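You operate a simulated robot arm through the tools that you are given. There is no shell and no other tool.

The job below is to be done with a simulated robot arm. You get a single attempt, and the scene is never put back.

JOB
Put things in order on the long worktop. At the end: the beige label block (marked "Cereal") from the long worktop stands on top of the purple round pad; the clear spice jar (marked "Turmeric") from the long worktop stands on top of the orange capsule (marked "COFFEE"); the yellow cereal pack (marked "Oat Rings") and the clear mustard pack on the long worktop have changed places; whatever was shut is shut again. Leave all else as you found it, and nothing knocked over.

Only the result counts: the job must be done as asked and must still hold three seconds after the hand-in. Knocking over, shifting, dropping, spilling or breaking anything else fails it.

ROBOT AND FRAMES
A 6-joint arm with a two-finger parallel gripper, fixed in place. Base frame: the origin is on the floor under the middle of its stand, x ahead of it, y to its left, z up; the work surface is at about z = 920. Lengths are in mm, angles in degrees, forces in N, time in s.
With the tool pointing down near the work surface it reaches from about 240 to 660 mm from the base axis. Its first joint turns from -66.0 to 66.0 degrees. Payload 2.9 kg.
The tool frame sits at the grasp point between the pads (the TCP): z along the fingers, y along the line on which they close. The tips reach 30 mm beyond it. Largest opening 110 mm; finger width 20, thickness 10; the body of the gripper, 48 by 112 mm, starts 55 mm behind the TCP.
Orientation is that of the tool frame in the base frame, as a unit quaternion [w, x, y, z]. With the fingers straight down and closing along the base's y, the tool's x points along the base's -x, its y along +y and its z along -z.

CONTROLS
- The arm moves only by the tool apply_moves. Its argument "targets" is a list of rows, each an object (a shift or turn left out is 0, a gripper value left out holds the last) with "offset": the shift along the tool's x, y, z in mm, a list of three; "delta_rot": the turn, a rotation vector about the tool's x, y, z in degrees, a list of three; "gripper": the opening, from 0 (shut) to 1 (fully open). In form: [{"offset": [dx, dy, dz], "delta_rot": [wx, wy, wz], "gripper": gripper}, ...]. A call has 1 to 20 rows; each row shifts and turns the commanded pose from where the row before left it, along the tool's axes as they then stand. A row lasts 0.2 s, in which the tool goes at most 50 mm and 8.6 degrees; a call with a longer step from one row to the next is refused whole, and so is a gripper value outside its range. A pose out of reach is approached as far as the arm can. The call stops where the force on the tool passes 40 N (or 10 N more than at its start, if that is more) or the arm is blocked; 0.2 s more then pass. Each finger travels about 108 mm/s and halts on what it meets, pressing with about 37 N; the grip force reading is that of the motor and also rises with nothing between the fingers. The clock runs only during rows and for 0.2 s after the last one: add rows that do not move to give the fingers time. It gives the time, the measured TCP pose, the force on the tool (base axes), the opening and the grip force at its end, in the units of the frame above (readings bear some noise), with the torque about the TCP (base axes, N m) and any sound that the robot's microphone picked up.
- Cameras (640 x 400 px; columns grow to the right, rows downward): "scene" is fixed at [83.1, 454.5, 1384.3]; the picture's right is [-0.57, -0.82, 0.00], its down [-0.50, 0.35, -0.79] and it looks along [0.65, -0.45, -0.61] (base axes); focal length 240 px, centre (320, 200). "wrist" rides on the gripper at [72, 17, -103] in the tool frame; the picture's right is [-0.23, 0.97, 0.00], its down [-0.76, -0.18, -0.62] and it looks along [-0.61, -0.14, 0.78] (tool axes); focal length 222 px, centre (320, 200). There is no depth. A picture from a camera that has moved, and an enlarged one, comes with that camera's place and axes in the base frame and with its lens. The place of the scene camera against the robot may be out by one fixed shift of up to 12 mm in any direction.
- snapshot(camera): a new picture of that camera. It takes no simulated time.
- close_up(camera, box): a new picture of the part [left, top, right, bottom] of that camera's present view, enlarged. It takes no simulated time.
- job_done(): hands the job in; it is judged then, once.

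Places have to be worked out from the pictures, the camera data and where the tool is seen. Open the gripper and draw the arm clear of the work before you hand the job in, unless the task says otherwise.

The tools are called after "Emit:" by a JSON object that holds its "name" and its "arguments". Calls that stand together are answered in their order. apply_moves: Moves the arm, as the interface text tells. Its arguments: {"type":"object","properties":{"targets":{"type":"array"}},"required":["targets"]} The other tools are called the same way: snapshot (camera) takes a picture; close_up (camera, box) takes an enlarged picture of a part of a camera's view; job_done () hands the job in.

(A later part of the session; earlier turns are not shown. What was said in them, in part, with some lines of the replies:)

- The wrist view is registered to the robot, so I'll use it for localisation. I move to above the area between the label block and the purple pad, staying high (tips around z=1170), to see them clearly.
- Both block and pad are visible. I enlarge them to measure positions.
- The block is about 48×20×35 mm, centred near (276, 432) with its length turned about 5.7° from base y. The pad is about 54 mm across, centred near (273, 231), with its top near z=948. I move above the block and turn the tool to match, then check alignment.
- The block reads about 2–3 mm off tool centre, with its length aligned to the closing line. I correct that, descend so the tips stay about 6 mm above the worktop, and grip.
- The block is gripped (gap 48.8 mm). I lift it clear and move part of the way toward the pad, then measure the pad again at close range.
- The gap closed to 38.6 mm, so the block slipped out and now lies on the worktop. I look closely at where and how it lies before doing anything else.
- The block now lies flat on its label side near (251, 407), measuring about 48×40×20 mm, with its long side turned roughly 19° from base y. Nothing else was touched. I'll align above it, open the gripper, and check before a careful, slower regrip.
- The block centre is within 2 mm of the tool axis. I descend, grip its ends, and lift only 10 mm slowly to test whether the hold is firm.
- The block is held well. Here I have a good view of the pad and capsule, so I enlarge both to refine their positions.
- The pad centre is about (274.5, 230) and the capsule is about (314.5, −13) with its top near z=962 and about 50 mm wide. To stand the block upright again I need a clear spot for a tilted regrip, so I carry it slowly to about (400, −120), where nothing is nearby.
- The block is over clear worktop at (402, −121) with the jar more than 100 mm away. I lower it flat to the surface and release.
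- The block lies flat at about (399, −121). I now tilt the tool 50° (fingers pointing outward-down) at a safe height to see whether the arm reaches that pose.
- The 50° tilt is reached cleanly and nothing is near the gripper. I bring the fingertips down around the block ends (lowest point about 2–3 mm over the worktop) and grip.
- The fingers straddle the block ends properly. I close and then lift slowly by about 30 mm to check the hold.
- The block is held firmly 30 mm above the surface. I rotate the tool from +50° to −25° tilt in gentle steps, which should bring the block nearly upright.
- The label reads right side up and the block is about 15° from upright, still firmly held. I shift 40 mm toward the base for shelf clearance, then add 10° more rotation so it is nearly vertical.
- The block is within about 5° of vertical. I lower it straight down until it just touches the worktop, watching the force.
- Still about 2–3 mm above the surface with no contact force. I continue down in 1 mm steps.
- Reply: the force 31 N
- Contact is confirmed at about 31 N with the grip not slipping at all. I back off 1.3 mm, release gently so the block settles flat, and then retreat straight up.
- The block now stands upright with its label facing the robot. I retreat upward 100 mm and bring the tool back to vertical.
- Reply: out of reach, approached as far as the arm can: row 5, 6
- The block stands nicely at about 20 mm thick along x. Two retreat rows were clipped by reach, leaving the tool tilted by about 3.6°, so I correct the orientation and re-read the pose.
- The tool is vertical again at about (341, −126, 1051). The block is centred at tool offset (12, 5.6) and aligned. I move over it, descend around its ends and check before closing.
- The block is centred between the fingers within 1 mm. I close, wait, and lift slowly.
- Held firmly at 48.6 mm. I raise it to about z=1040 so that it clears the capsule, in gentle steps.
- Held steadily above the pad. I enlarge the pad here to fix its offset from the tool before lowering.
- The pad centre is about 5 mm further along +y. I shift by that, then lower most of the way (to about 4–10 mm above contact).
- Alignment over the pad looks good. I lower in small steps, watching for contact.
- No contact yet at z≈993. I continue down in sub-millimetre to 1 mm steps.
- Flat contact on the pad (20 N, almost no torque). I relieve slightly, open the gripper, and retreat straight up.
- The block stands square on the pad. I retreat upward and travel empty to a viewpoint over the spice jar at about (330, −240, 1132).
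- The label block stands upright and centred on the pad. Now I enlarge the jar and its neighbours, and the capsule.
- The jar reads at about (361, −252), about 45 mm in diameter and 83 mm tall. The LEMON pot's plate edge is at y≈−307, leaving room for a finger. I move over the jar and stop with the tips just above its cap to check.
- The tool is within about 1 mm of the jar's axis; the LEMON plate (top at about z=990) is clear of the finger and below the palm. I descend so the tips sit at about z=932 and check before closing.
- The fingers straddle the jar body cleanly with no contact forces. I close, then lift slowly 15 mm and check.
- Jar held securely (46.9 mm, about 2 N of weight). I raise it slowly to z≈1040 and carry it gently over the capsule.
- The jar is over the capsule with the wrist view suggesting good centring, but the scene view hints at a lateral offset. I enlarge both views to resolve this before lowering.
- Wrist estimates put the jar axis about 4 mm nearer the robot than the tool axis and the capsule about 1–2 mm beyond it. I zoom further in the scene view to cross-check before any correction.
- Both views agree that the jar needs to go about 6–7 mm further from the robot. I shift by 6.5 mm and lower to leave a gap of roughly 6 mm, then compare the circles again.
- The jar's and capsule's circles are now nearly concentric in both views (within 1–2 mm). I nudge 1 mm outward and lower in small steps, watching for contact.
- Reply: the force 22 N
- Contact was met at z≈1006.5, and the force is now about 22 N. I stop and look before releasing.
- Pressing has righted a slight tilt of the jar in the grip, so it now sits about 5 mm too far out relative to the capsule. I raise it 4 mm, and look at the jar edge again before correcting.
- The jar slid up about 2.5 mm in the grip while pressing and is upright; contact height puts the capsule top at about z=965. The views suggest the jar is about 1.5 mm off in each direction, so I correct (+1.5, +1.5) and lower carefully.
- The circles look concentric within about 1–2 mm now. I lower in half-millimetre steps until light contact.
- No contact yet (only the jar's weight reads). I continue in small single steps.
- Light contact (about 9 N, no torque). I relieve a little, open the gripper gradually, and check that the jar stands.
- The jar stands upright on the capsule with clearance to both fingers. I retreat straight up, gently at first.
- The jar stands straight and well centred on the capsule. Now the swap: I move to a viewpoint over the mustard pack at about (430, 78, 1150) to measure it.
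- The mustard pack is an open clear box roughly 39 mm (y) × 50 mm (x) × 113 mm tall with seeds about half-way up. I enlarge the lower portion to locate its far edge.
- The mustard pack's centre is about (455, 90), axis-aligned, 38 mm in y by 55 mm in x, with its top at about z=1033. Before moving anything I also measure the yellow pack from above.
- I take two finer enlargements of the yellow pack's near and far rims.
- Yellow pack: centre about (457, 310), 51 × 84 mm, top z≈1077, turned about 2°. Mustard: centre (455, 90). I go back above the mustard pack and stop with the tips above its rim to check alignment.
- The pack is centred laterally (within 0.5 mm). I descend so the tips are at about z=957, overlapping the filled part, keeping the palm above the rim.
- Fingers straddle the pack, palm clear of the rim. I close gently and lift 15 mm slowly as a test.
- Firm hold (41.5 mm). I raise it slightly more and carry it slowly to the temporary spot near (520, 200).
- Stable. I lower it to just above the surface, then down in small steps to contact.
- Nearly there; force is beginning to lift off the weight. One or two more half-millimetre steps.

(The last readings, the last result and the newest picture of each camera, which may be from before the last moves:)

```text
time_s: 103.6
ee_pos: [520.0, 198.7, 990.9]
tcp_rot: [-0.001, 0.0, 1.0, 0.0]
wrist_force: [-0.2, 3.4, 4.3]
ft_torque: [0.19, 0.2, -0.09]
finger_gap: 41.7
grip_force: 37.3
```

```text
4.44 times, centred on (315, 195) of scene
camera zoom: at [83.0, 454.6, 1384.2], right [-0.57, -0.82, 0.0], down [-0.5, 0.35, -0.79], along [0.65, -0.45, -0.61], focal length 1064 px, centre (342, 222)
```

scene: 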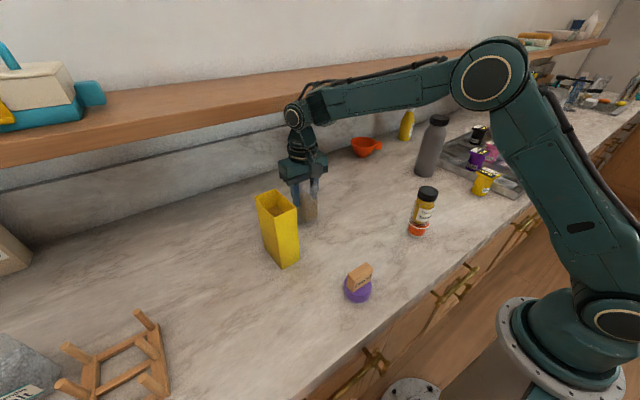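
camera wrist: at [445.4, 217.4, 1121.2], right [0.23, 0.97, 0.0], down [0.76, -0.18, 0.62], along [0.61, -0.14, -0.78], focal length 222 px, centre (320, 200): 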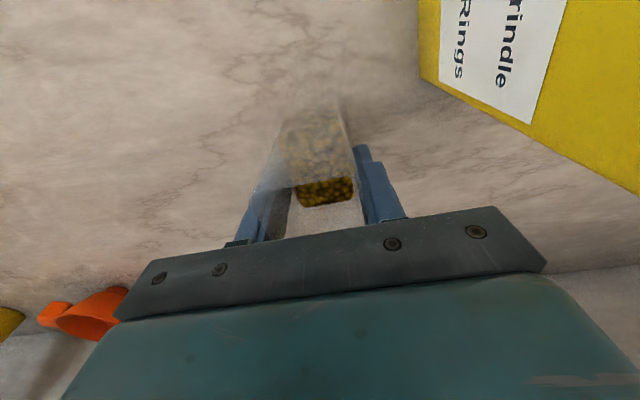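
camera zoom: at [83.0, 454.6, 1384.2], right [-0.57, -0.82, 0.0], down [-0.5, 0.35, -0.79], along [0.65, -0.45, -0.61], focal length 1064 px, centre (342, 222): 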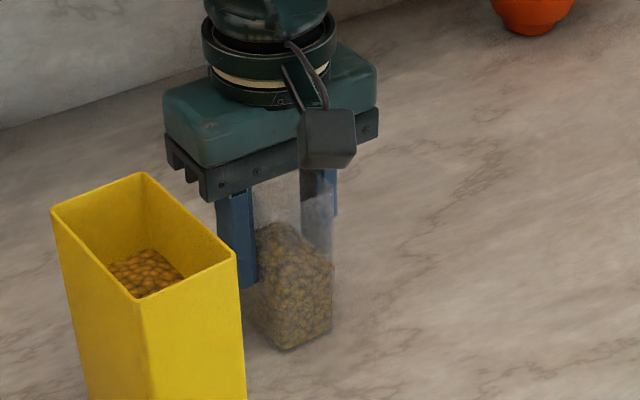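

Contact reached with a light force. I release the pack gently and retreat straight up.

Emit:
{"name": "apply_moves", "arguments": {"targets": [{"gripper": 0.39}, {"gripper": 0.42}, {"gripper": 0.48}, {"gripper": 0.56}, {"gripper": 0.6}, {"offset": [0, 0, 0]}, {"offset": [0, 0, -5]}, {"offset": [0, 0, -15]}, {"offset": [0, 0, -25]}, {"offset": [0, 0, -35]}, {"offset": [0, 0, -40]}, {"offset": [0, 0, -40]}, {"offset": [0, 0, -28]}, {"offset": [0, 0, 0]}, {"offset": [0, 0, 0]}]}}

Emit:
{"name": "snapshot", "arguments": {"camera": "wrist"}}

Emit:
{"name": "close_up", "arguments": {"camera": "scene", "box": [250, 150, 360, 260]}}

```text
time_s: 106.8
ee_pos: [519.3, 198.3, 1178.4]
tcp_rot: [-0.001, 0.001, 1.0, -0.001]
wrist_force: [0.5, -0.4, -0.5]
ft_torque: [0.03, -0.01, -0.01]
finger_gap: 66.1
grip_force: 0.0
```

```text
taken
camera wrist: at [445.9, 215.3, 1282.3], right [0.23, 0.97, 0.0], down [0.76, -0.18, 0.62], along [0.6, -0.14, -0.78], focal length 222 px, centre (320, 200)
```

wrist: 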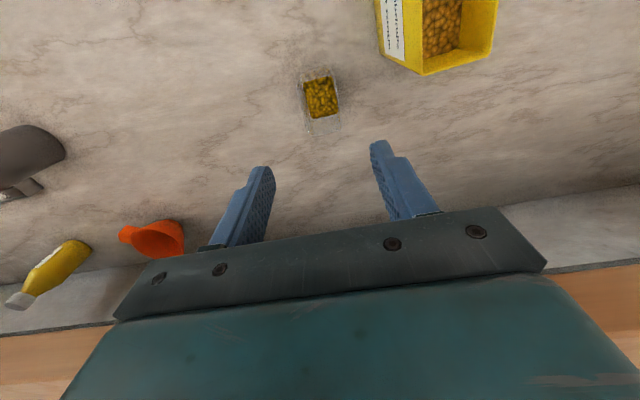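

```text
3.64 times, centred on (305, 205) of scene
camera zoom: at [83.1, 454.5, 1384.3], right [-0.57, -0.82, 0.0], down [-0.5, 0.35, -0.79], along [0.65, -0.45, -0.61], focal length 871 px, centre (374, 182)
```

zoom: 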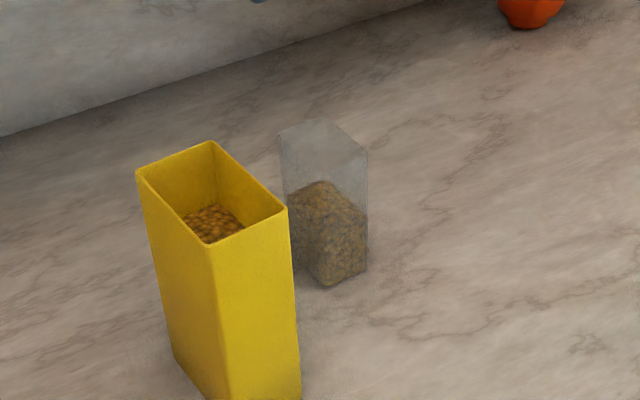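

The mustard pack stands upright at its temporary place. Now I move above the yellow pack, match its 2.3° yaw, open wider, and stop with the tips just above its rim.

Emit:
{"name": "apply_moves", "arguments": {"targets": [{"offset": [21, 37, 0], "gripper": 0.8}, {"offset": [21, 37, 0]}, {"offset": [21, 37, 0]}, {"delta_rot": [0, 0, -2.3]}, {"offset": [0, 0, 30]}, {"offset": [0, 0, 28]}, {"offset": [0, 0, 0]}, {"offset": [0, 0, 0]}]}}

Emit:
{"name": "snapshot", "arguments": {"camera": "wrist"}}

Emit:
{"name": "close_up", "arguments": {"camera": "wrist", "box": [230, 70, 410, 182]}}

```text
time_s: 108.6
ee_pos: [457.6, 309.8, 1117.7]
tcp_rot: [-0.001, -0.019, 1.0, -0.002]
wrist_force: [-0.1, 0.1, -0.8]
ft_torque: [0.02, 0.02, 0.03]
finger_gap: 88.2
grip_force: 0.1
```

```text
taken
camera wrist: at [383.3, 323.8, 1223.1], right [0.19, 0.98, 0.0], down [0.77, -0.15, 0.62], along [0.61, -0.12, -0.78], focal length 222 px, centre (320, 200)
```

wrist: 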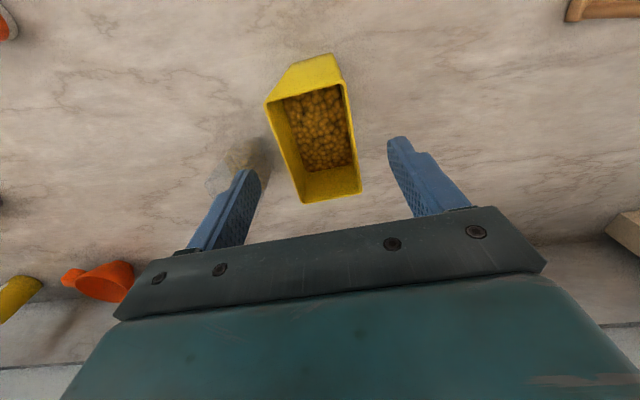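

```text
3.56 times, centred on (320, 126) of wrist
camera zoom: at [383.3, 323.8, 1223.1], right [0.19, 0.98, 0.0], down [0.77, -0.15, 0.62], along [0.61, -0.12, -0.78], focal length 790 px, centre (320, 463)
```

zoom: 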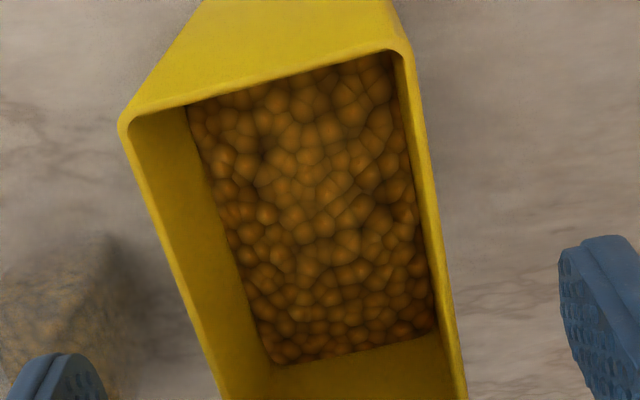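

The yellow pack is centred under the tool within 0.5 mm and aligned. I descend so that the fingers go down both sides (tips to about z=1002), with the palm about 10 mm above the rim.

Emit:
{"name": "apply_moves", "arguments": {"targets": [{"offset": [0, 0, 20]}, {"offset": [0, 0, 25]}, {"offset": [0, 0, 22]}, {"offset": [0, 0, 12]}, {"offset": [0, 0, 6]}, {"offset": [0, 0, 0]}, {"offset": [0, 0, 0]}]}}

Emit:
{"name": "snapshot", "arguments": {"camera": "wrist"}}

Emit:
{"name": "close_up", "arguments": {"camera": "scene", "box": [230, 150, 350, 270]}}

```text
time_s: 110.2
ee_pos: [456.6, 310.5, 1033.3]
tcp_rot: [-0.001, -0.019, 1.0, -0.002]
wrist_force: [0.3, -1.1, 0.4]
ft_torque: [-0.03, 0.0, 0.02]
finger_gap: 87.9
grip_force: 0.1
```

```text
taken
camera wrist: at [382.3, 324.4, 1138.5], right [0.19, 0.98, 0.0], down [0.77, -0.15, 0.62], along [0.61, -0.12, -0.78], focal length 222 px, centre (320, 200)
```

wrist: 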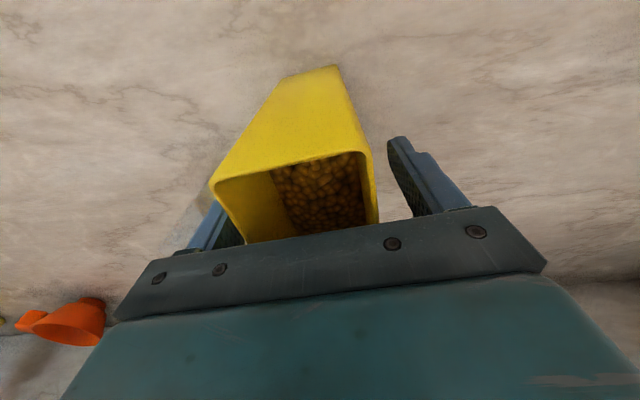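

```text
3.33 times, centred on (290, 210) of scene
camera zoom: at [83.1, 454.5, 1384.3], right [-0.57, -0.82, 0.0], down [-0.5, 0.35, -0.79], along [0.65, -0.45, -0.61], focal length 798 px, centre (420, 167)
```

zoom: 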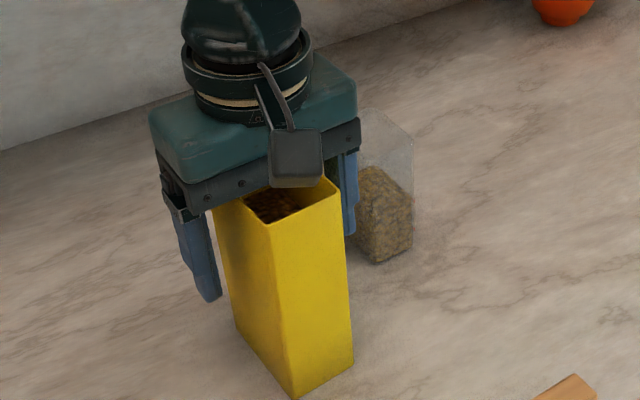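

Fingers straddle the yellow pack, palm is clear. I close gently and lift 15 mm slowly to test the hold.

Emit:
{"name": "apply_moves", "arguments": {"targets": [{"gripper": 0.6}, {"gripper": 0.52}, {"gripper": 0.4}, {"gripper": 0.4}, {"gripper": 0.4}, {"gripper": 0.4}]}}

Emit:
{"name": "apply_moves", "arguments": {"targets": [{"offset": [0, 0, -2]}, {"offset": [0, 0, -3]}, {"offset": [0, 0, -5]}, {"offset": [0, 0, -5]}, {"offset": [0, 0, 0]}, {"offset": [0, 0, 0]}]}}

Emit:
{"name": "snapshot", "arguments": {"camera": "wrist"}}

Emit:
{"name": "close_up", "arguments": {"camera": "scene", "box": [230, 150, 350, 270]}}

```text
time_s: 111.6
ee_pos: [455.7, 310.7, 1034.2]
tcp_rot: [-0.001, -0.019, 1.0, 0.0]
wrist_force: [0.1, -0.4, 0.6]
ft_torque: [0.0, 0.14, 0.01]
finger_gap: 51.5
grip_force: 36.8
```

```text
time_s: 113.0
ee_pos: [457.2, 310.9, 1049.4]
tcp_rot: [-0.001, -0.019, 1.0, -0.001]
wrist_force: [-0.7, 1.1, -1.8]
ft_torque: [0.03, 0.03, 0.0]
finger_gap: 51.7
grip_force: 37.0
```

```text
taken
camera wrist: at [382.7, 324.9, 1153.9], right [0.19, 0.98, 0.0], down [0.77, -0.15, 0.62], along [0.61, -0.12, -0.78], focal length 222 px, centre (320, 200)
```

wrist: 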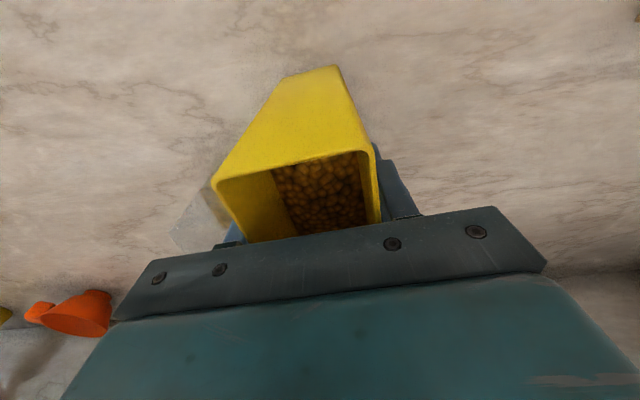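

```text
3.33 times, centred on (290, 210) of scene
camera zoom: at [83.1, 454.5, 1384.2], right [-0.57, -0.82, 0.0], down [-0.5, 0.35, -0.79], along [0.65, -0.45, -0.61], focal length 798 px, centre (420, 167)
```

zoom: 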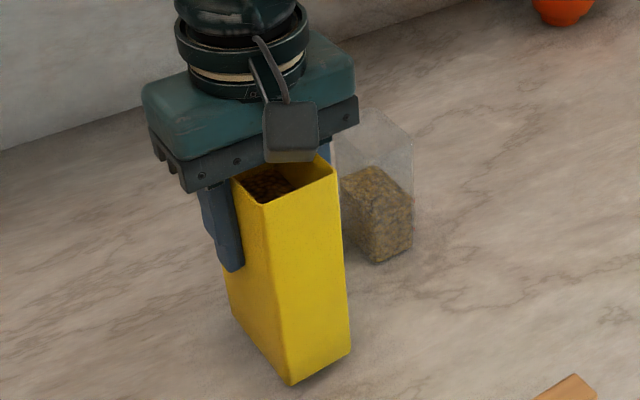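

Firm hold at 51.6 mm. I raise it a little more and turn the tool back to zero yaw, then check.

Emit:
{"name": "apply_moves", "arguments": {"targets": [{"offset": [0, 0, -4]}, {"offset": [0, 0, -6]}, {"offset": [0, 0, -4]}, {"delta_rot": [0, 0, 0.8]}, {"delta_rot": [0, 0, 1.0]}, {"delta_rot": [0, 0, 0.5]}, {"offset": [0, 0, 0]}, {"offset": [0, 0, 0]}]}}

```text
time_s: 114.8
ee_pos: [455.8, 308.8, 1063.3]
tcp_rot: [-0.001, 0.001, 1.0, -0.001]
wrist_force: [-0.5, -0.6, -1.1]
ft_torque: [-0.02, 0.0, -0.02]
finger_gap: 52.1
grip_force: 36.7
```

Steady. I carry it slowly along the corridor (x≈410 while passing the mustard pack) to the mustard's original place.

Emit:
{"name": "apply_moves", "arguments": {"targets": [{"offset": [3.1, -3.9, 0]}, {"offset": [6.2, -7.9, 0]}, {"offset": [9.3, -11.8, 0]}, {"offset": [9.9, -12.6, 0]}, {"offset": [9.3, -11.8, 0]}, {"offset": [6.2, -14, 0]}, {"offset": [3, -16, 0]}, {"offset": [0, -18, 0]}, {"offset": [0, -18, 0]}, {"offset": [0, -18, 0]}, {"offset": [0, -18, 0]}, {"offset": [0, -18, 0]}, {"offset": [0, -18, 0]}, {"offset": [-6, -12, 0]}, {"offset": [-10, -9, 0]}, {"offset": [-12, -6, 0]}, {"offset": [-10, -4, 0]}, {"offset": [-5, -2, 0]}, {"offset": [-2.4, -1.2, 0]}, {"offset": [0, 0, 0]}]}}

Emit:
{"name": "snapshot", "arguments": {"camera": "wrist"}}

Emit:
{"name": "snapshot", "arguments": {"camera": "scene"}}

```text
time_s: 119.0
ee_pos: [455.5, 90.7, 1063.9]
tcp_rot: [-0.001, 0.001, 1.0, -0.001]
wrist_force: [-0.2, -0.5, -1.1]
ft_torque: [-0.01, 0.0, 0.0]
finger_gap: 51.6
grip_force: 36.6
```

```text
taken
camera wrist: at [381.8, 107.6, 1168.1], right [0.23, 0.97, 0.0], down [0.76, -0.18, 0.62], along [0.61, -0.14, -0.78], focal length 222 px, centre (320, 200)
```

wrist: 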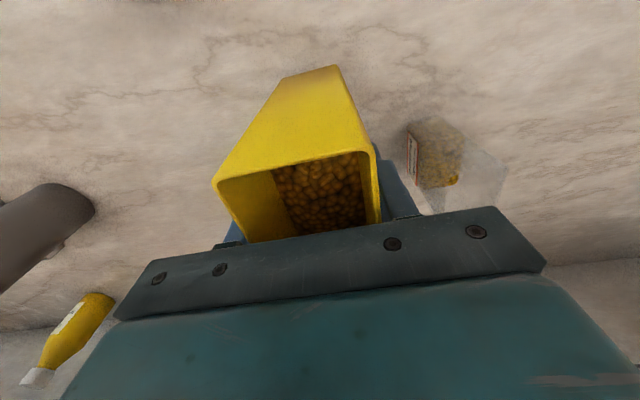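

```text
taken
```

scene: 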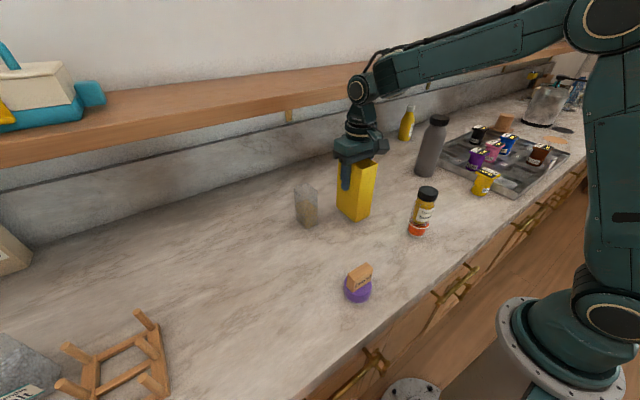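

Over the mustard's former place at (455, 90.5). I lower it gradually to near contact.

Emit:
{"name": "apply_moves", "arguments": {"targets": [{"offset": [0, 0, 4]}, {"offset": [0, 0, 8]}, {"offset": [0, 0, 7]}, {"offset": [0, 0, 4]}, {"offset": [0, 0, 2]}, {"offset": [0, 0, 1]}, {"offset": [0, 0, 0]}]}}

Emit:
{"name": "apply_moves", "arguments": {"targets": [{"offset": [0, 0, 1]}, {"offset": [0, 0, 0.7]}, {"offset": [0, 0, 0]}]}}

Emit:
{"name": "apply_moves", "arguments": {"targets": [{"offset": [0, 0, 0.7]}, {"offset": [0, 0, 0]}]}}

```text
time_s: 120.6
ee_pos: [455.3, 90.7, 1036.4]
tcp_rot: [-0.002, 0.001, 1.0, -0.001]
wrist_force: [-0.6, -0.5, -0.6]
ft_torque: [0.03, -0.03, -0.01]
finger_gap: 51.9
grip_force: 37.0
```

```text
time_s: 121.4
ee_pos: [454.0, 91.0, 1037.4]
tcp_rot: [0.0, 0.001, 1.0, -0.001]
wrist_force: [0.3, -0.2, -0.8]
ft_torque: [-0.02, -0.01, 0.03]
finger_gap: 51.8
grip_force: 36.8
```

```text
time_s: 122.0
ee_pos: [454.2, 90.8, 1036.2]
tcp_rot: [-0.001, 0.001, 1.0, -0.001]
wrist_force: [-0.7, -1.2, -1.6]
ft_torque: [-0.04, 0.04, 0.02]
finger_gap: 51.8
grip_force: 36.6
```

Not yet in contact; it should meet the surface within a millimetre. I continue with 0.5 mm steps.

Emit:
{"name": "apply_moves", "arguments": {"targets": [{"offset": [0, 0, 0.5]}, {"offset": [0, 0, 0]}]}}

Emit:
{"name": "apply_moves", "arguments": {"targets": [{"offset": [0, 0, 0.5]}, {"offset": [0, 0, 0]}]}}

```text
time_s: 122.6
ee_pos: [454.3, 90.2, 1034.1]
tcp_rot: [0.0, 0.001, 1.0, 0.0]
wrist_force: [0.2, 0.9, -0.8]
ft_torque: [-0.01, 0.01, 0.03]
finger_gap: 51.8
grip_force: 37.1
```

```text
time_s: 123.2
ee_pos: [454.4, 91.8, 1036.5]
tcp_rot: [-0.001, 0.001, 1.0, -0.002]
wrist_force: [-0.4, -0.4, -1.8]
ft_torque: [0.0, -0.02, -0.01]
finger_gap: 51.6
grip_force: 37.1
```

Emit:
{"name": "apply_moves", "arguments": {"targets": [{"offset": [0, 0, 0.5]}, {"offset": [0, 0, 0]}]}}

Emit:
{"name": "close_up", "arguments": {"camera": "scene", "box": [310, 150, 410, 240]}}

```text
time_s: 123.8
ee_pos: [454.0, 90.3, 1033.7]
tcp_rot: [-0.002, 0.001, 1.0, -0.001]
wrist_force: [-1.2, 0.4, -0.4]
ft_torque: [0.01, -0.01, 0.01]
finger_gap: 51.7
grip_force: 37.3
```

```text
4.44 times, centred on (360, 195) of scene
camera zoom: at [83.1, 454.5, 1384.3], right [-0.57, -0.82, 0.0], down [-0.5, 0.35, -0.79], along [0.65, -0.45, -0.61], focal length 1064 px, centre (142, 222)
```

zoom: 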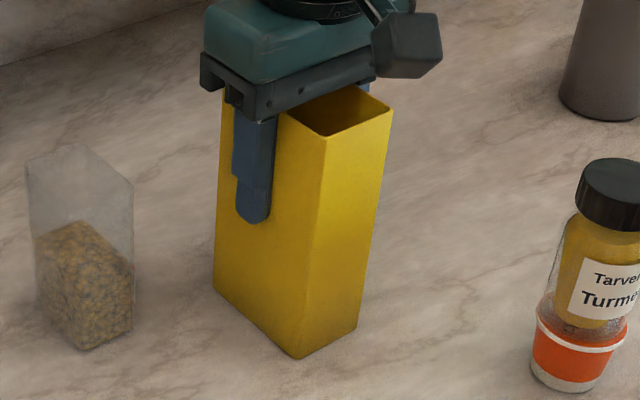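

The pack looks just about seated but the force reading still shows its weight only. I take another half-millimetre step.

Emit:
{"name": "apply_moves", "arguments": {"targets": [{"offset": [0, 0, 0.5]}, {"offset": [0, 0, 0]}]}}

```text
time_s: 124.4
ee_pos: [453.9, 90.6, 1034.9]
tcp_rot: [-0.001, 0.001, 1.0, -0.001]
wrist_force: [0.0, -0.5, -0.9]
ft_torque: [-0.03, 0.04, 0.03]
finger_gap: 52.0
grip_force: 37.4
```

Still no contact force; I step down another 0.5 mm.

Emit:
{"name": "apply_moves", "arguments": {"targets": [{"offset": [0, 0, 0.5]}, {"offset": [0, 0, 0]}]}}

```text
time_s: 125.0
ee_pos: [454.3, 90.8, 1034.2]
tcp_rot: [0.0, 0.001, 1.0, -0.001]
wrist_force: [-2.2, -1.1, 8.0]
ft_torque: [0.01, 0.52, 0.1]
finger_gap: 51.6
grip_force: 36.9
```

Contact at about 9 N on one edge. I release gently so the pack settles flat, then check before retreating.

Emit:
{"name": "apply_moves", "arguments": {"targets": [{"gripper": 0.485}, {"gripper": 0.5}, {"gripper": 0.55}, {"gripper": 0.62}, {"gripper": 0.7}, {"offset": [0, 0, 0]}]}}

Emit:
{"name": "snapshot", "arguments": {"camera": "wrist"}}

Emit:
{"name": "close_up", "arguments": {"camera": "scene", "box": [310, 150, 410, 240]}}

```text
time_s: 126.4
ee_pos: [454.8, 89.5, 1033.0]
tcp_rot: [-0.001, 0.001, 1.0, -0.001]
wrist_force: [-0.1, -0.2, 0.1]
ft_torque: [-0.03, -0.02, -0.06]
finger_gap: 76.9
grip_force: 0.1
```

```text
taken
camera wrist: at [381.3, 107.5, 1138.1], right [0.23, 0.97, 0.0], down [0.76, -0.18, 0.62], along [0.61, -0.14, -0.78], focal length 222 px, centre (320, 200)
```

wrist: 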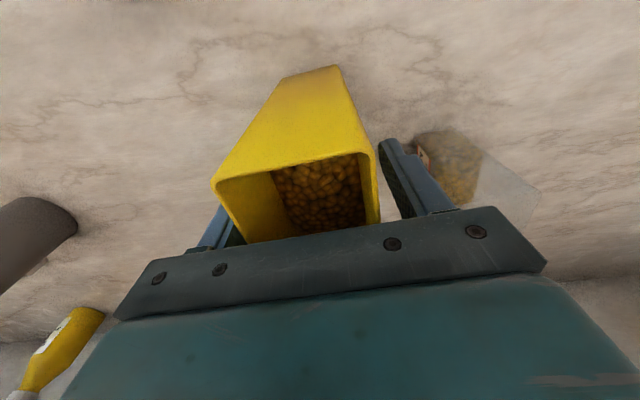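

```text
4.44 times, centred on (360, 195) of scene
camera zoom: at [83.1, 454.5, 1384.3], right [-0.57, -0.82, 0.0], down [-0.5, 0.35, -0.79], along [0.65, -0.45, -0.61], focal length 1064 px, centre (142, 222)
```

zoom: 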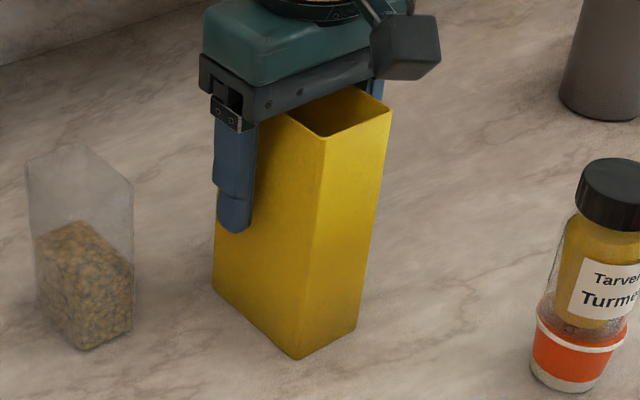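

The yellow pack stands in the mustard's old place, fingers clear on both sides. I retreat straight up.

Emit:
{"name": "apply_moves", "arguments": {"targets": [{"offset": [0, 0, -5]}, {"offset": [0, 0, -15]}, {"offset": [0, 0, -25]}, {"offset": [0, 0, -35]}, {"offset": [0, 0, -40]}, {"offset": [0, 0, -25]}, {"offset": [0, 0, 0]}, {"offset": [0, 0, 0]}]}}

Emit:
{"name": "snapshot", "arguments": {"camera": "wrist"}}

Emit:
{"name": "close_up", "arguments": {"camera": "wrist", "box": [230, 70, 410, 182]}}

Emit:
{"name": "snapshot", "arguments": {"camera": "scene"}}

```text
time_s: 128.2
ee_pos: [452.4, 89.6, 1178.4]
tcp_rot: [-0.001, 0.001, 1.0, 0.0]
wrist_force: [-0.3, 0.1, -0.3]
ft_torque: [0.0, 0.03, -0.01]
finger_gap: 76.9
grip_force: 0.0
```

```text
taken
camera wrist: at [380.2, 106.9, 1282.4], right [0.23, 0.97, 0.0], down [0.76, -0.18, 0.62], along [0.6, -0.14, -0.78], focal length 222 px, centre (320, 200)
```

wrist: 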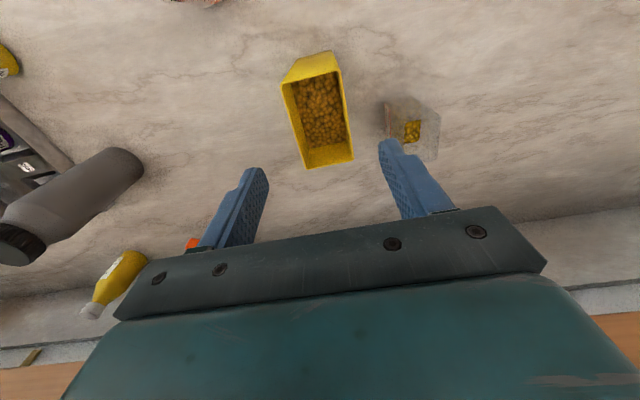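

```text
3.56 times, centred on (320, 126) of wrist
camera zoom: at [380.2, 106.9, 1282.4], right [0.23, 0.97, 0.0], down [0.76, -0.18, 0.62], along [0.6, -0.14, -0.78], focal length 790 px, centre (320, 463)
```

zoom: 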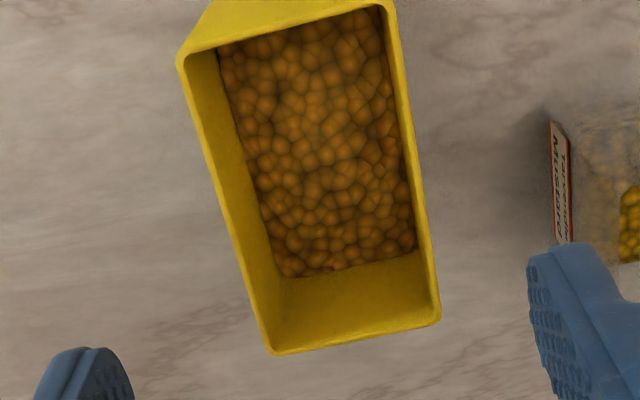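

```text
taken
```

scene: 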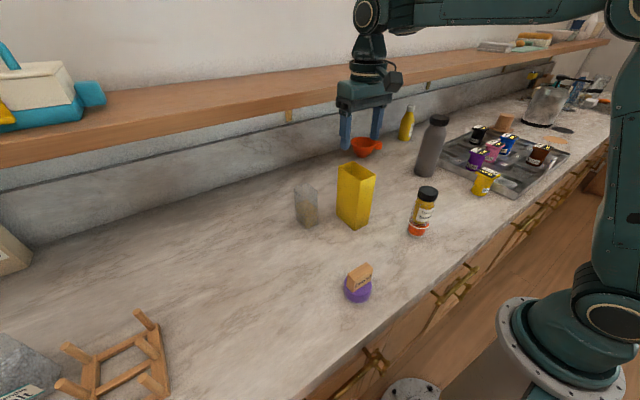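

The yellow pack sits within 1–2 mm of the mustard's former centre. Now I go back over the mustard pack at its temporary place and stop above its rim.

Emit:
{"name": "apply_moves", "arguments": {"targets": [{"offset": [-21.8, 36.2, 0], "gripper": 0.6}, {"offset": [-21.8, 36.2, 0]}, {"offset": [-21.8, 36.3, 0]}, {"offset": [0, 0, 30]}, {"offset": [0, 0, 30]}, {"offset": [0, 0, 26]}, {"offset": [0, 0, 0]}, {"offset": [0, 0, 0]}]}}

Emit:
{"name": "snapshot", "arguments": {"camera": "wrist"}}

Emit:
{"name": "close_up", "arguments": {"camera": "wrist", "box": [230, 90, 410, 202]}}

```text
time_s: 130.0
ee_pos: [522.0, 198.4, 1090.8]
tcp_rot: [-0.002, 0.0, 1.0, 0.0]
wrist_force: [0.1, 0.1, 0.3]
ft_torque: [-0.03, 0.02, -0.02]
finger_gap: 66.2
grip_force: 0.0
```

```text
taken
camera wrist: at [448.2, 215.4, 1194.6], right [0.23, 0.97, 0.0], down [0.76, -0.18, 0.62], along [0.61, -0.14, -0.78], focal length 222 px, centre (320, 200)
```

wrist: 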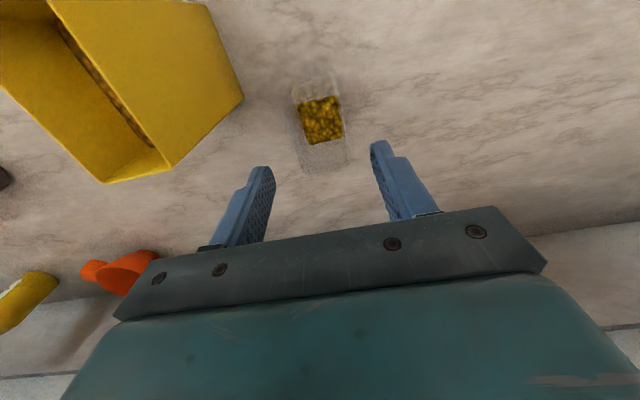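

```text
3.56 times, centred on (320, 146) of wrist
camera zoom: at [448.2, 215.4, 1194.6], right [0.23, 0.97, 0.0], down [0.76, -0.18, 0.62], along [0.61, -0.14, -0.78], focal length 790 px, centre (320, 392)
```

zoom: 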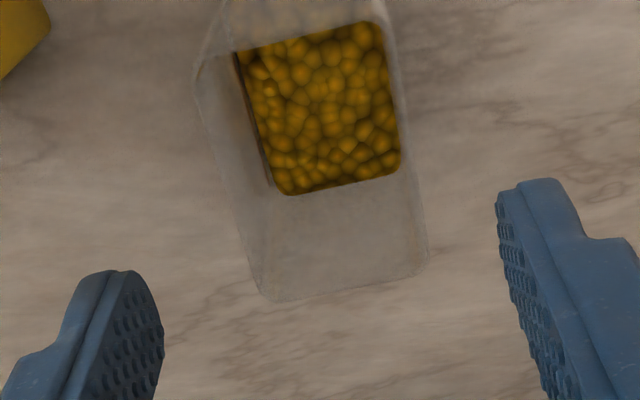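

The pack is nearly centred (about 1 mm in y). I correct and descend to the same grip height as before.

Emit:
{"name": "apply_moves", "arguments": {"targets": [{"offset": [0, 1.0, 25]}, {"offset": [0, 0, 25]}, {"offset": [0, 0, 25]}, {"offset": [0, 0, 17]}, {"offset": [0, 0, 8]}, {"offset": [0, 0, 0]}, {"gripper": 0.42}, {"gripper": 0.37}, {"gripper": 0.3}, {"gripper": 0.3}, {"gripper": 0.3}, {"gripper": 0.3}]}}

Emit:
{"name": "apply_moves", "arguments": {"targets": [{"offset": [0, 0, -2]}, {"offset": [0, 0, -3]}, {"offset": [0, 0, -5]}, {"offset": [0, 0, -5]}, {"offset": [0, 0, 0]}, {"offset": [0, 0, 0]}]}}

Emit:
{"name": "snapshot", "arguments": {"camera": "wrist"}}

Emit:
{"name": "close_up", "arguments": {"camera": "scene", "box": [270, 150, 360, 240]}}

```text
time_s: 132.6
ee_pos: [519.8, 198.9, 992.4]
tcp_rot: [-0.001, 0.001, 1.0, -0.001]
wrist_force: [0.4, -0.3, -0.7]
ft_torque: [0.02, -0.02, -0.01]
finger_gap: 41.7
grip_force: 37.3
```

```text
time_s: 134.0
ee_pos: [521.6, 200.9, 1006.6]
tcp_rot: [-0.001, 0.001, 1.0, -0.001]
wrist_force: [0.7, -0.6, -2.2]
ft_torque: [0.01, -0.01, 0.0]
finger_gap: 41.6
grip_force: 37.1
```

```text
taken
camera wrist: at [447.3, 217.3, 1111.1], right [0.23, 0.97, 0.0], down [0.76, -0.18, 0.62], along [0.61, -0.14, -0.78], focal length 222 px, centre (320, 200)
```

wrist: 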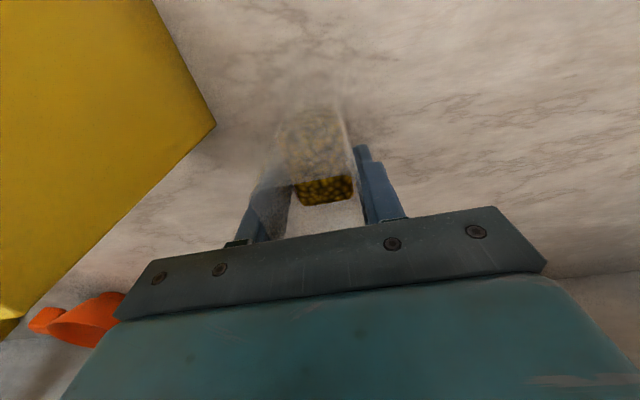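

```text
4.44 times, centred on (315, 195) of scene
camera zoom: at [83.1, 454.5, 1384.2], right [-0.57, -0.82, 0.0], down [-0.5, 0.35, -0.79], along [0.65, -0.45, -0.61], focal length 1064 px, centre (342, 222)
```

zoom: 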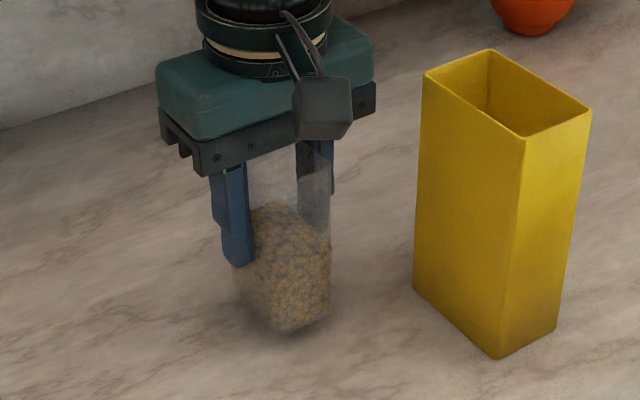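

Held firmly again. I raise slightly and carry it slowly to the yellow pack's original place, (457, 310).

Emit:
{"name": "apply_moves", "arguments": {"targets": [{"offset": [0, 0, -4]}, {"offset": [0, 0, -6]}, {"offset": [0, 0, -3]}, {"offset": [2.42, 4.37, 0]}, {"offset": [4.85, 8.75, 0]}, {"offset": [7.27, 13.12, 0]}, {"offset": [8.73, 15.75, 0]}, {"offset": [8.73, 15.75, 0]}, {"offset": [8.73, 15.75, 0]}, {"offset": [7.27, 13.12, 0]}, {"offset": [5.82, 10.5, 0]}, {"offset": [3.88, 7, 0]}, {"offset": [2.42, 4.37, 0]}, {"offset": [0.78, 1.4, 0]}, {"offset": [0, 0, 0]}]}}

Emit:
{"name": "snapshot", "arguments": {"camera": "wrist"}}

Emit:
{"name": "snapshot", "arguments": {"camera": "scene"}}

```text
time_s: 137.2
ee_pos: [459.7, 310.9, 1017.5]
tcp_rot: [-0.001, 0.001, 1.0, 0.0]
wrist_force: [0.3, -0.8, -1.2]
ft_torque: [-0.06, 0.0, 0.01]
finger_gap: 41.7
grip_force: 37.3
```

```text
taken
camera wrist: at [386.6, 327.9, 1123.2], right [0.23, 0.97, 0.0], down [0.76, -0.18, 0.62], along [0.61, -0.14, -0.78], focal length 222 px, centre (320, 200)
```

wrist: 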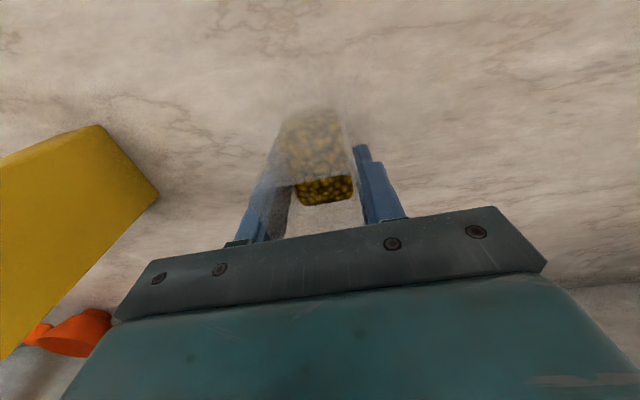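

```text
taken
```

scene: 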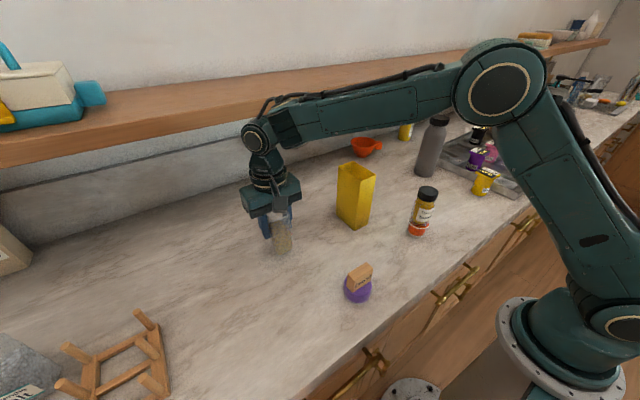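

In place at (459.7, 310.5). I lower it to about 1.5 mm above contact, then continue in fine steps.

Emit:
{"name": "apply_moves", "arguments": {"targets": [{"offset": [0, 0, 4]}, {"offset": [0, 0, 8]}, {"offset": [0, 0, 7]}, {"offset": [0, 0, 4.5]}, {"offset": [0, 0, 2]}, {"offset": [0, 0, 1]}, {"offset": [0, 0, 0]}]}}

Emit:
{"name": "apply_moves", "arguments": {"targets": [{"offset": [0, 0, 0.6]}, {"offset": [0, 0, 0.5]}, {"offset": [0, 0, 0]}]}}

Emit:
{"name": "apply_moves", "arguments": {"targets": [{"offset": [0, 0, 0.5]}, {"offset": [0, 0, 0]}]}}

```text
time_s: 138.8
ee_pos: [459.2, 311.0, 994.4]
tcp_rot: [0.0, 0.001, 1.0, -0.001]
wrist_force: [-0.9, 0.4, -1.5]
ft_torque: [-0.02, 0.01, 0.01]
finger_gap: 41.9
grip_force: 37.0
```

```text
time_s: 139.6
ee_pos: [459.1, 310.1, 993.9]
tcp_rot: [-0.001, 0.001, 1.0, -0.001]
wrist_force: [-0.4, -0.3, -0.8]
ft_torque: [0.02, -0.04, 0.01]
finger_gap: 41.5
grip_force: 37.2
```

```text
time_s: 140.2
ee_pos: [459.6, 310.5, 991.7]
tcp_rot: [-0.001, 0.0, 1.0, -0.001]
wrist_force: [0.8, 0.0, -0.8]
ft_torque: [0.0, 0.0, 0.02]
finger_gap: 41.6
grip_force: 36.6
```

No contact yet; I continue with half-millimetre steps.

Emit:
{"name": "apply_moves", "arguments": {"targets": [{"offset": [0, 0, 0.5]}, {"offset": [0, 0, 0]}]}}

Emit:
{"name": "apply_moves", "arguments": {"targets": [{"offset": [0, 0, 0.5]}, {"offset": [0, 0, 0]}]}}

```text
time_s: 140.8
ee_pos: [460.3, 310.1, 991.5]
tcp_rot: [-0.001, 0.001, 1.0, -0.001]
wrist_force: [0.4, -0.2, -0.9]
ft_torque: [0.01, -0.01, -0.01]
finger_gap: 41.8
grip_force: 37.3
```

```text
time_s: 141.4
ee_pos: [460.4, 310.4, 992.1]
tcp_rot: [-0.001, 0.001, 1.0, -0.001]
wrist_force: [-0.7, -1.6, 3.6]
ft_torque: [0.0, 0.1, 0.02]
finger_gap: 41.5
grip_force: 37.1
```

Contact reached lightly. I release gently and check before retreating.

Emit:
{"name": "apply_moves", "arguments": {"targets": [{"gripper": 0.39}, {"gripper": 0.42}, {"gripper": 0.48}, {"gripper": 0.56}, {"gripper": 0.62}, {"offset": [0, 0, 0]}]}}

Emit:
{"name": "snapshot", "arguments": {"camera": "wrist"}}

Emit:
{"name": "close_up", "arguments": {"camera": "scene", "box": [230, 170, 330, 270]}}

```text
time_s: 142.8
ee_pos: [460.9, 309.9, 991.1]
tcp_rot: [-0.002, 0.001, 1.0, -0.001]
wrist_force: [0.2, -0.5, -0.6]
ft_torque: [0.01, -0.04, 0.01]
finger_gap: 68.0
grip_force: 0.0
```

```text
taken
camera wrist: at [386.0, 327.2, 1095.3], right [0.23, 0.97, 0.0], down [0.76, -0.18, 0.62], along [0.61, -0.14, -0.78], focal length 222 px, centre (320, 200)
```

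wrist: 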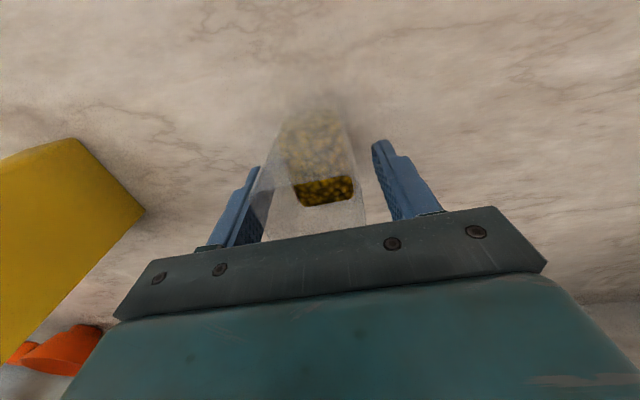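

```text
4.00 times, centred on (280, 220) of scene
camera zoom: at [83.1, 454.5, 1384.3], right [-0.57, -0.82, 0.0], down [-0.5, 0.35, -0.79], along [0.65, -0.45, -0.61], focal length 958 px, centre (480, 120)
```

zoom: 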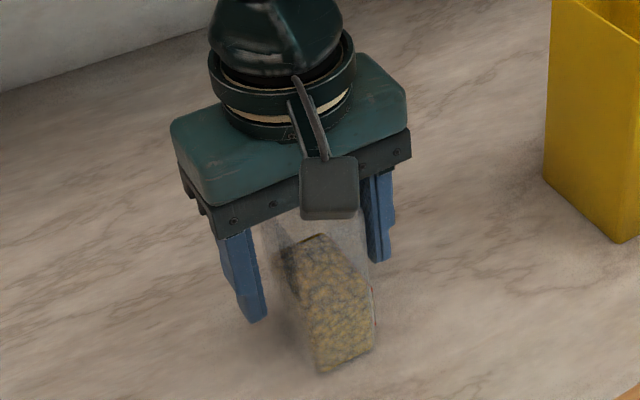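

The mustard pack stands freely between the open fingers. I retreat straight up and inspect everything.

Emit:
{"name": "apply_moves", "arguments": {"targets": [{"offset": [0, 0, -5]}, {"offset": [0, 0, -15]}, {"offset": [0, 0, -25]}, {"offset": [0, 0, -35]}, {"offset": [0, 0, -40]}, {"offset": [0, 0, -40]}, {"offset": [0, 0, -27]}, {"offset": [0, 0, 0]}, {"offset": [0, 0, 0]}]}}

Emit:
{"name": "snapshot", "arguments": {"camera": "wrist"}}

Emit:
{"name": "close_up", "arguments": {"camera": "wrist", "box": [250, 60, 390, 160]}}

Emit:
{"name": "snapshot", "arguments": {"camera": "scene"}}

```text
time_s: 144.8
ee_pos: [458.7, 310.9, 1177.8]
tcp_rot: [-0.001, 0.001, 1.0, -0.001]
wrist_force: [-0.7, -0.9, 0.0]
ft_torque: [0.02, 0.0, -0.02]
finger_gap: 68.1
grip_force: 0.0
```

```text
taken
camera wrist: at [386.3, 327.1, 1283.0], right [0.23, 0.97, 0.0], down [0.76, -0.18, 0.62], along [0.6, -0.14, -0.78], focal length 222 px, centre (320, 200)
```

wrist: 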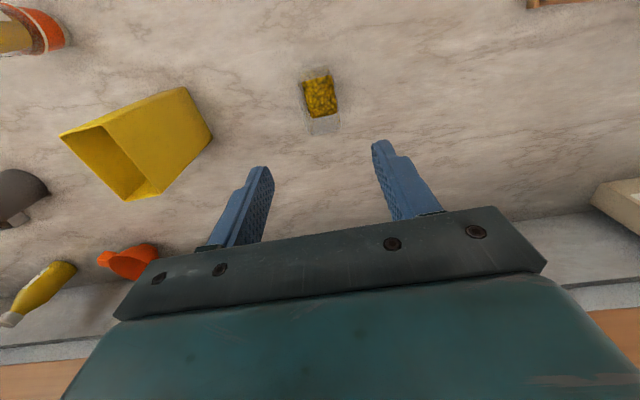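

```text
4.00 times, centred on (320, 110) of wrist
camera zoom: at [386.3, 327.1, 1283.0], right [0.23, 0.97, 0.0], down [0.76, -0.18, 0.62], along [0.6, -0.14, -0.78], focal length 888 px, centre (320, 560)
```

zoom: 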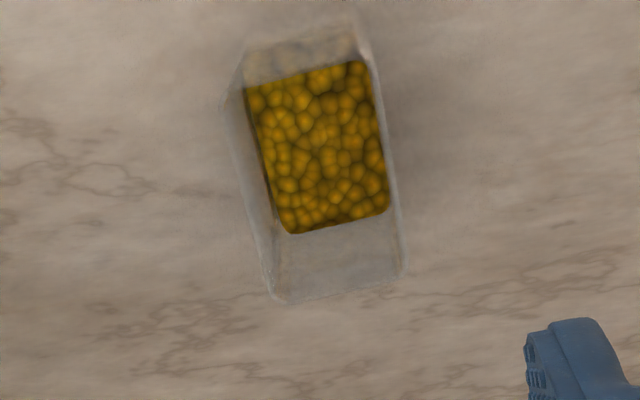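

```text
taken
```

scene: 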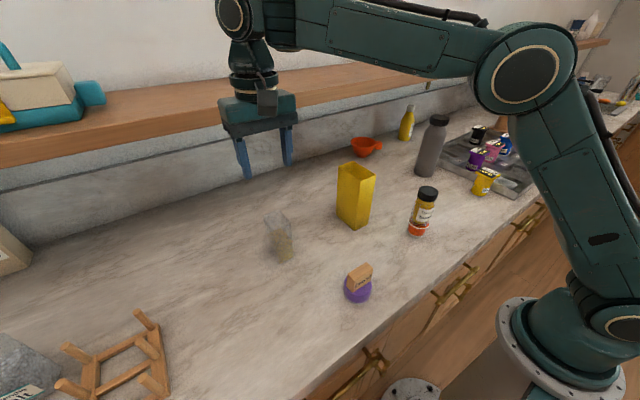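

Mustard's centre now reads about (457, 311), matching the yellow pack's old place. I open the gripper and withdraw to roughly the starting pose, well above everything, and then inspect the whole scene.

Emit:
{"name": "apply_moves", "arguments": {"targets": [{"offset": [0, 0, -30]}, {"offset": [18.4, -37.6, -7.3], "gripper": 1.0}, {"offset": [18.4, -37.6, -7.3]}, {"offset": [18.4, -37.6, -7.3]}, {"offset": [18.4, -37.6, -7.3]}, {"offset": [18.4, -37.6, -7.3]}, {"offset": [0, 0, 0]}, {"offset": [0, 0, 0]}]}}

Emit:
{"name": "snapshot", "arguments": {"camera": "scene"}}

Emit:
{"name": "close_up", "arguments": {"camera": "scene", "box": [220, 160, 460, 310]}}

Emit:
{"name": "close_up", "arguments": {"camera": "scene", "box": [400, 100, 580, 212]}}

Emit:
{"name": "snapshot", "arguments": {"camera": "wrist"}}

```text
time_s: 146.6
ee_pos: [370.2, 121.9, 1247.0]
tcp_rot: [-0.001, 0.001, 1.0, -0.001]
wrist_force: [-0.2, -0.1, 1.2]
ft_torque: [-0.02, -0.02, 0.01]
finger_gap: 110.0
grip_force: 0.1
```

```text
taken
```

scene: 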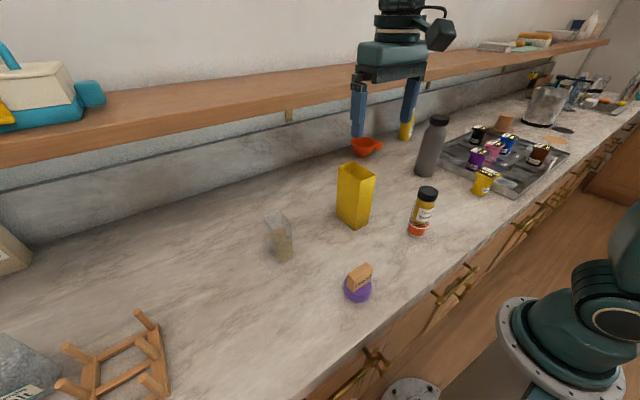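

```text
2.67 times, centred on (340, 235) of scene
camera zoom: at [83.1, 454.5, 1384.3], right [-0.57, -0.82, 0.0], down [-0.5, 0.35, -0.79], along [0.65, -0.45, -0.61], focal length 639 px, centre (267, 107)
```

zoom: 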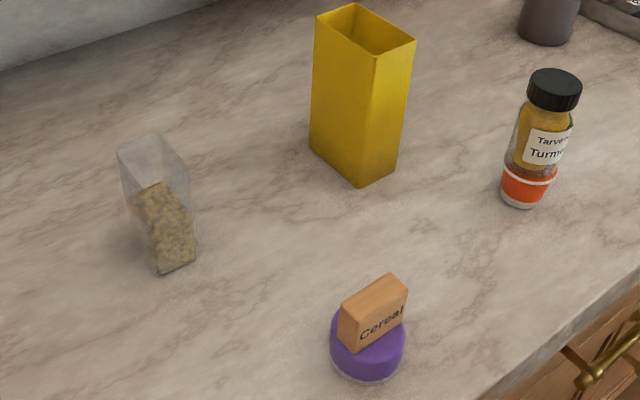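

```text
3.56 times, centred on (490, 156) of scene
camera zoom: at [83.1, 454.5, 1384.3], right [-0.57, -0.82, 0.0], down [-0.5, 0.35, -0.79], along [0.65, -0.45, -0.61], focal length 851 px, centre (-284, 356)
```

zoom: 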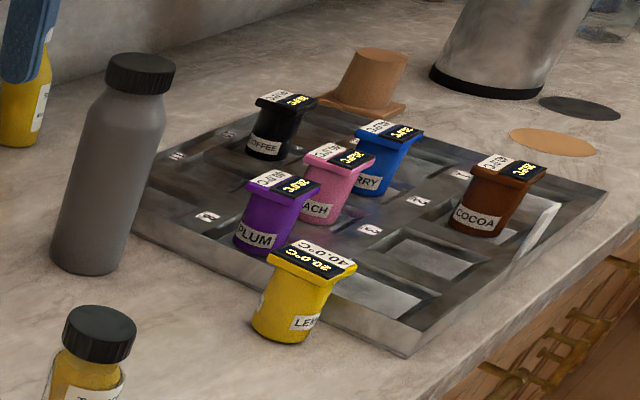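

```text
taken
camera wrist: at [296.8, 138.6, 1350.1], right [0.23, 0.97, 0.0], down [0.76, -0.18, 0.62], along [0.6, -0.14, -0.78], focal length 222 px, centre (320, 200)
```

wrist: 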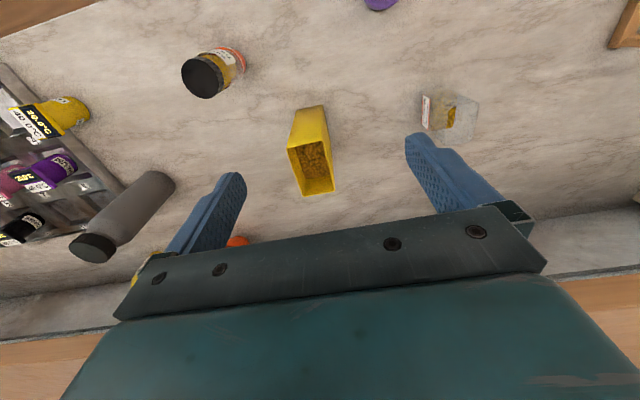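

Everything looks in order. I zoom in on the mustard pack to make sure it stands truly upright, and on the two stacks.

Emit:
{"name": "close_up", "arguments": {"camera": "scene", "box": [255, 200, 311, 270]}}

Emit:
{"name": "close_up", "arguments": {"camera": "wrist", "box": [410, 85, 490, 150]}}

Emit:
{"name": "close_up", "arguments": {"camera": "scene", "box": [395, 180, 451, 240]}}

Emit:
{"name": "close_up", "arguments": {"camera": "scene", "box": [325, 150, 385, 240]}}

```text
5.71 times, centred on (283, 235) of scene
camera zoom: at [83.1, 454.5, 1384.3], right [-0.57, -0.82, 0.0], down [-0.5, 0.35, -0.79], along [0.65, -0.45, -0.61], focal length 1368 px, centre (531, 0)
```

zoom: 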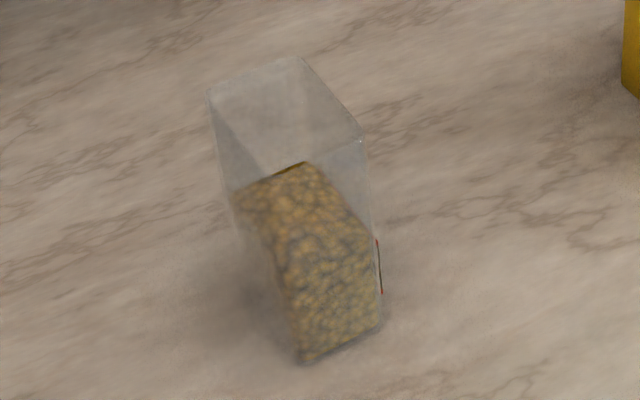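

```text
6.15 times, centred on (450, 118) of wrist
camera zoom: at [296.8, 138.6, 1350.1], right [0.23, 0.97, 0.0], down [0.76, -0.18, 0.62], along [0.6, -0.14, -0.78], focal length 1367 px, centre (-480, 708)
```

zoom: 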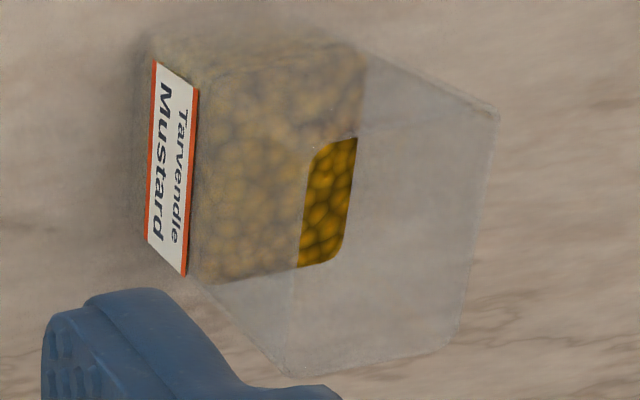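

```text
6.67 times, centred on (423, 210) of scene
camera zoom: at [83.1, 454.5, 1384.3], right [-0.57, -0.82, 0.0], down [-0.5, 0.35, -0.79], along [0.65, -0.45, -0.61], focal length 1596 px, centre (-367, 133)
```

zoom: 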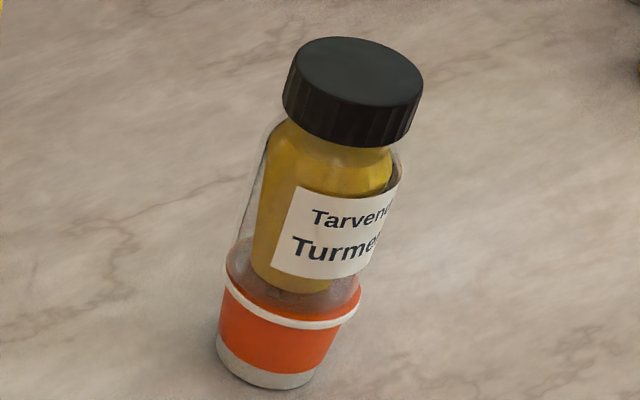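

```text
4.44 times, centred on (355, 195) of scene
camera zoom: at [83.1, 454.5, 1384.3], right [-0.57, -0.82, 0.0], down [-0.5, 0.35, -0.79], along [0.65, -0.45, -0.61], focal length 1064 px, centre (164, 222)
```

zoom: 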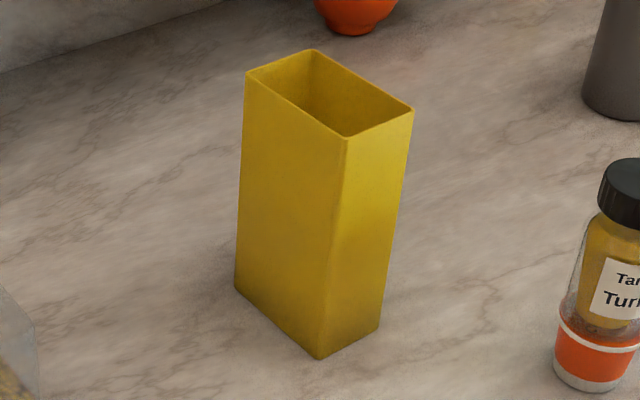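

All goals check out. The label block stands upright on the purple pad and the Turmeric jar stands on the COFFEE capsule. Measured in the same camera, the yellow and mustard packs are within about 1 mm of each other's original places. The neighbouring pots, bottle and tray are where they were, and the arm is clear with the gripper open, so I hand in.

Emit:
{"name": "job_done", "arguments": {}}

```text
The job is handed in.
```

The job is handed in, and my last pictures show everything placed as asked, although I dropped the label block once along the way.

- **Label block ("Cereal"):** it stands upright in the middle of the purple pad, with its label facing the robot. On the first lift it slipped from the gripper, fell onto its side on the worktop and moved about 35 mm. I stood it up again before placing it. It touched nothing else when it fell.
- **Spice jar ("Turmeric"):** it stands upright on the orange COFFEE capsule, centred to within about 2 mm. I pressed it onto the capsule with about 22 N on the first try. I then raised it, re-centred it and set it down lightly.
- **Yellow and mustard packs:** they have changed places, each within about 2 mm of where the other stood. Both are upright, and I saw no spilled contents.
- **Everything else:** I opened nothing, so nothing needed closing. The neighbouring pots, bottle and tray look as they did at the start.

The arm is raised clear of the worktop with the gripper open.
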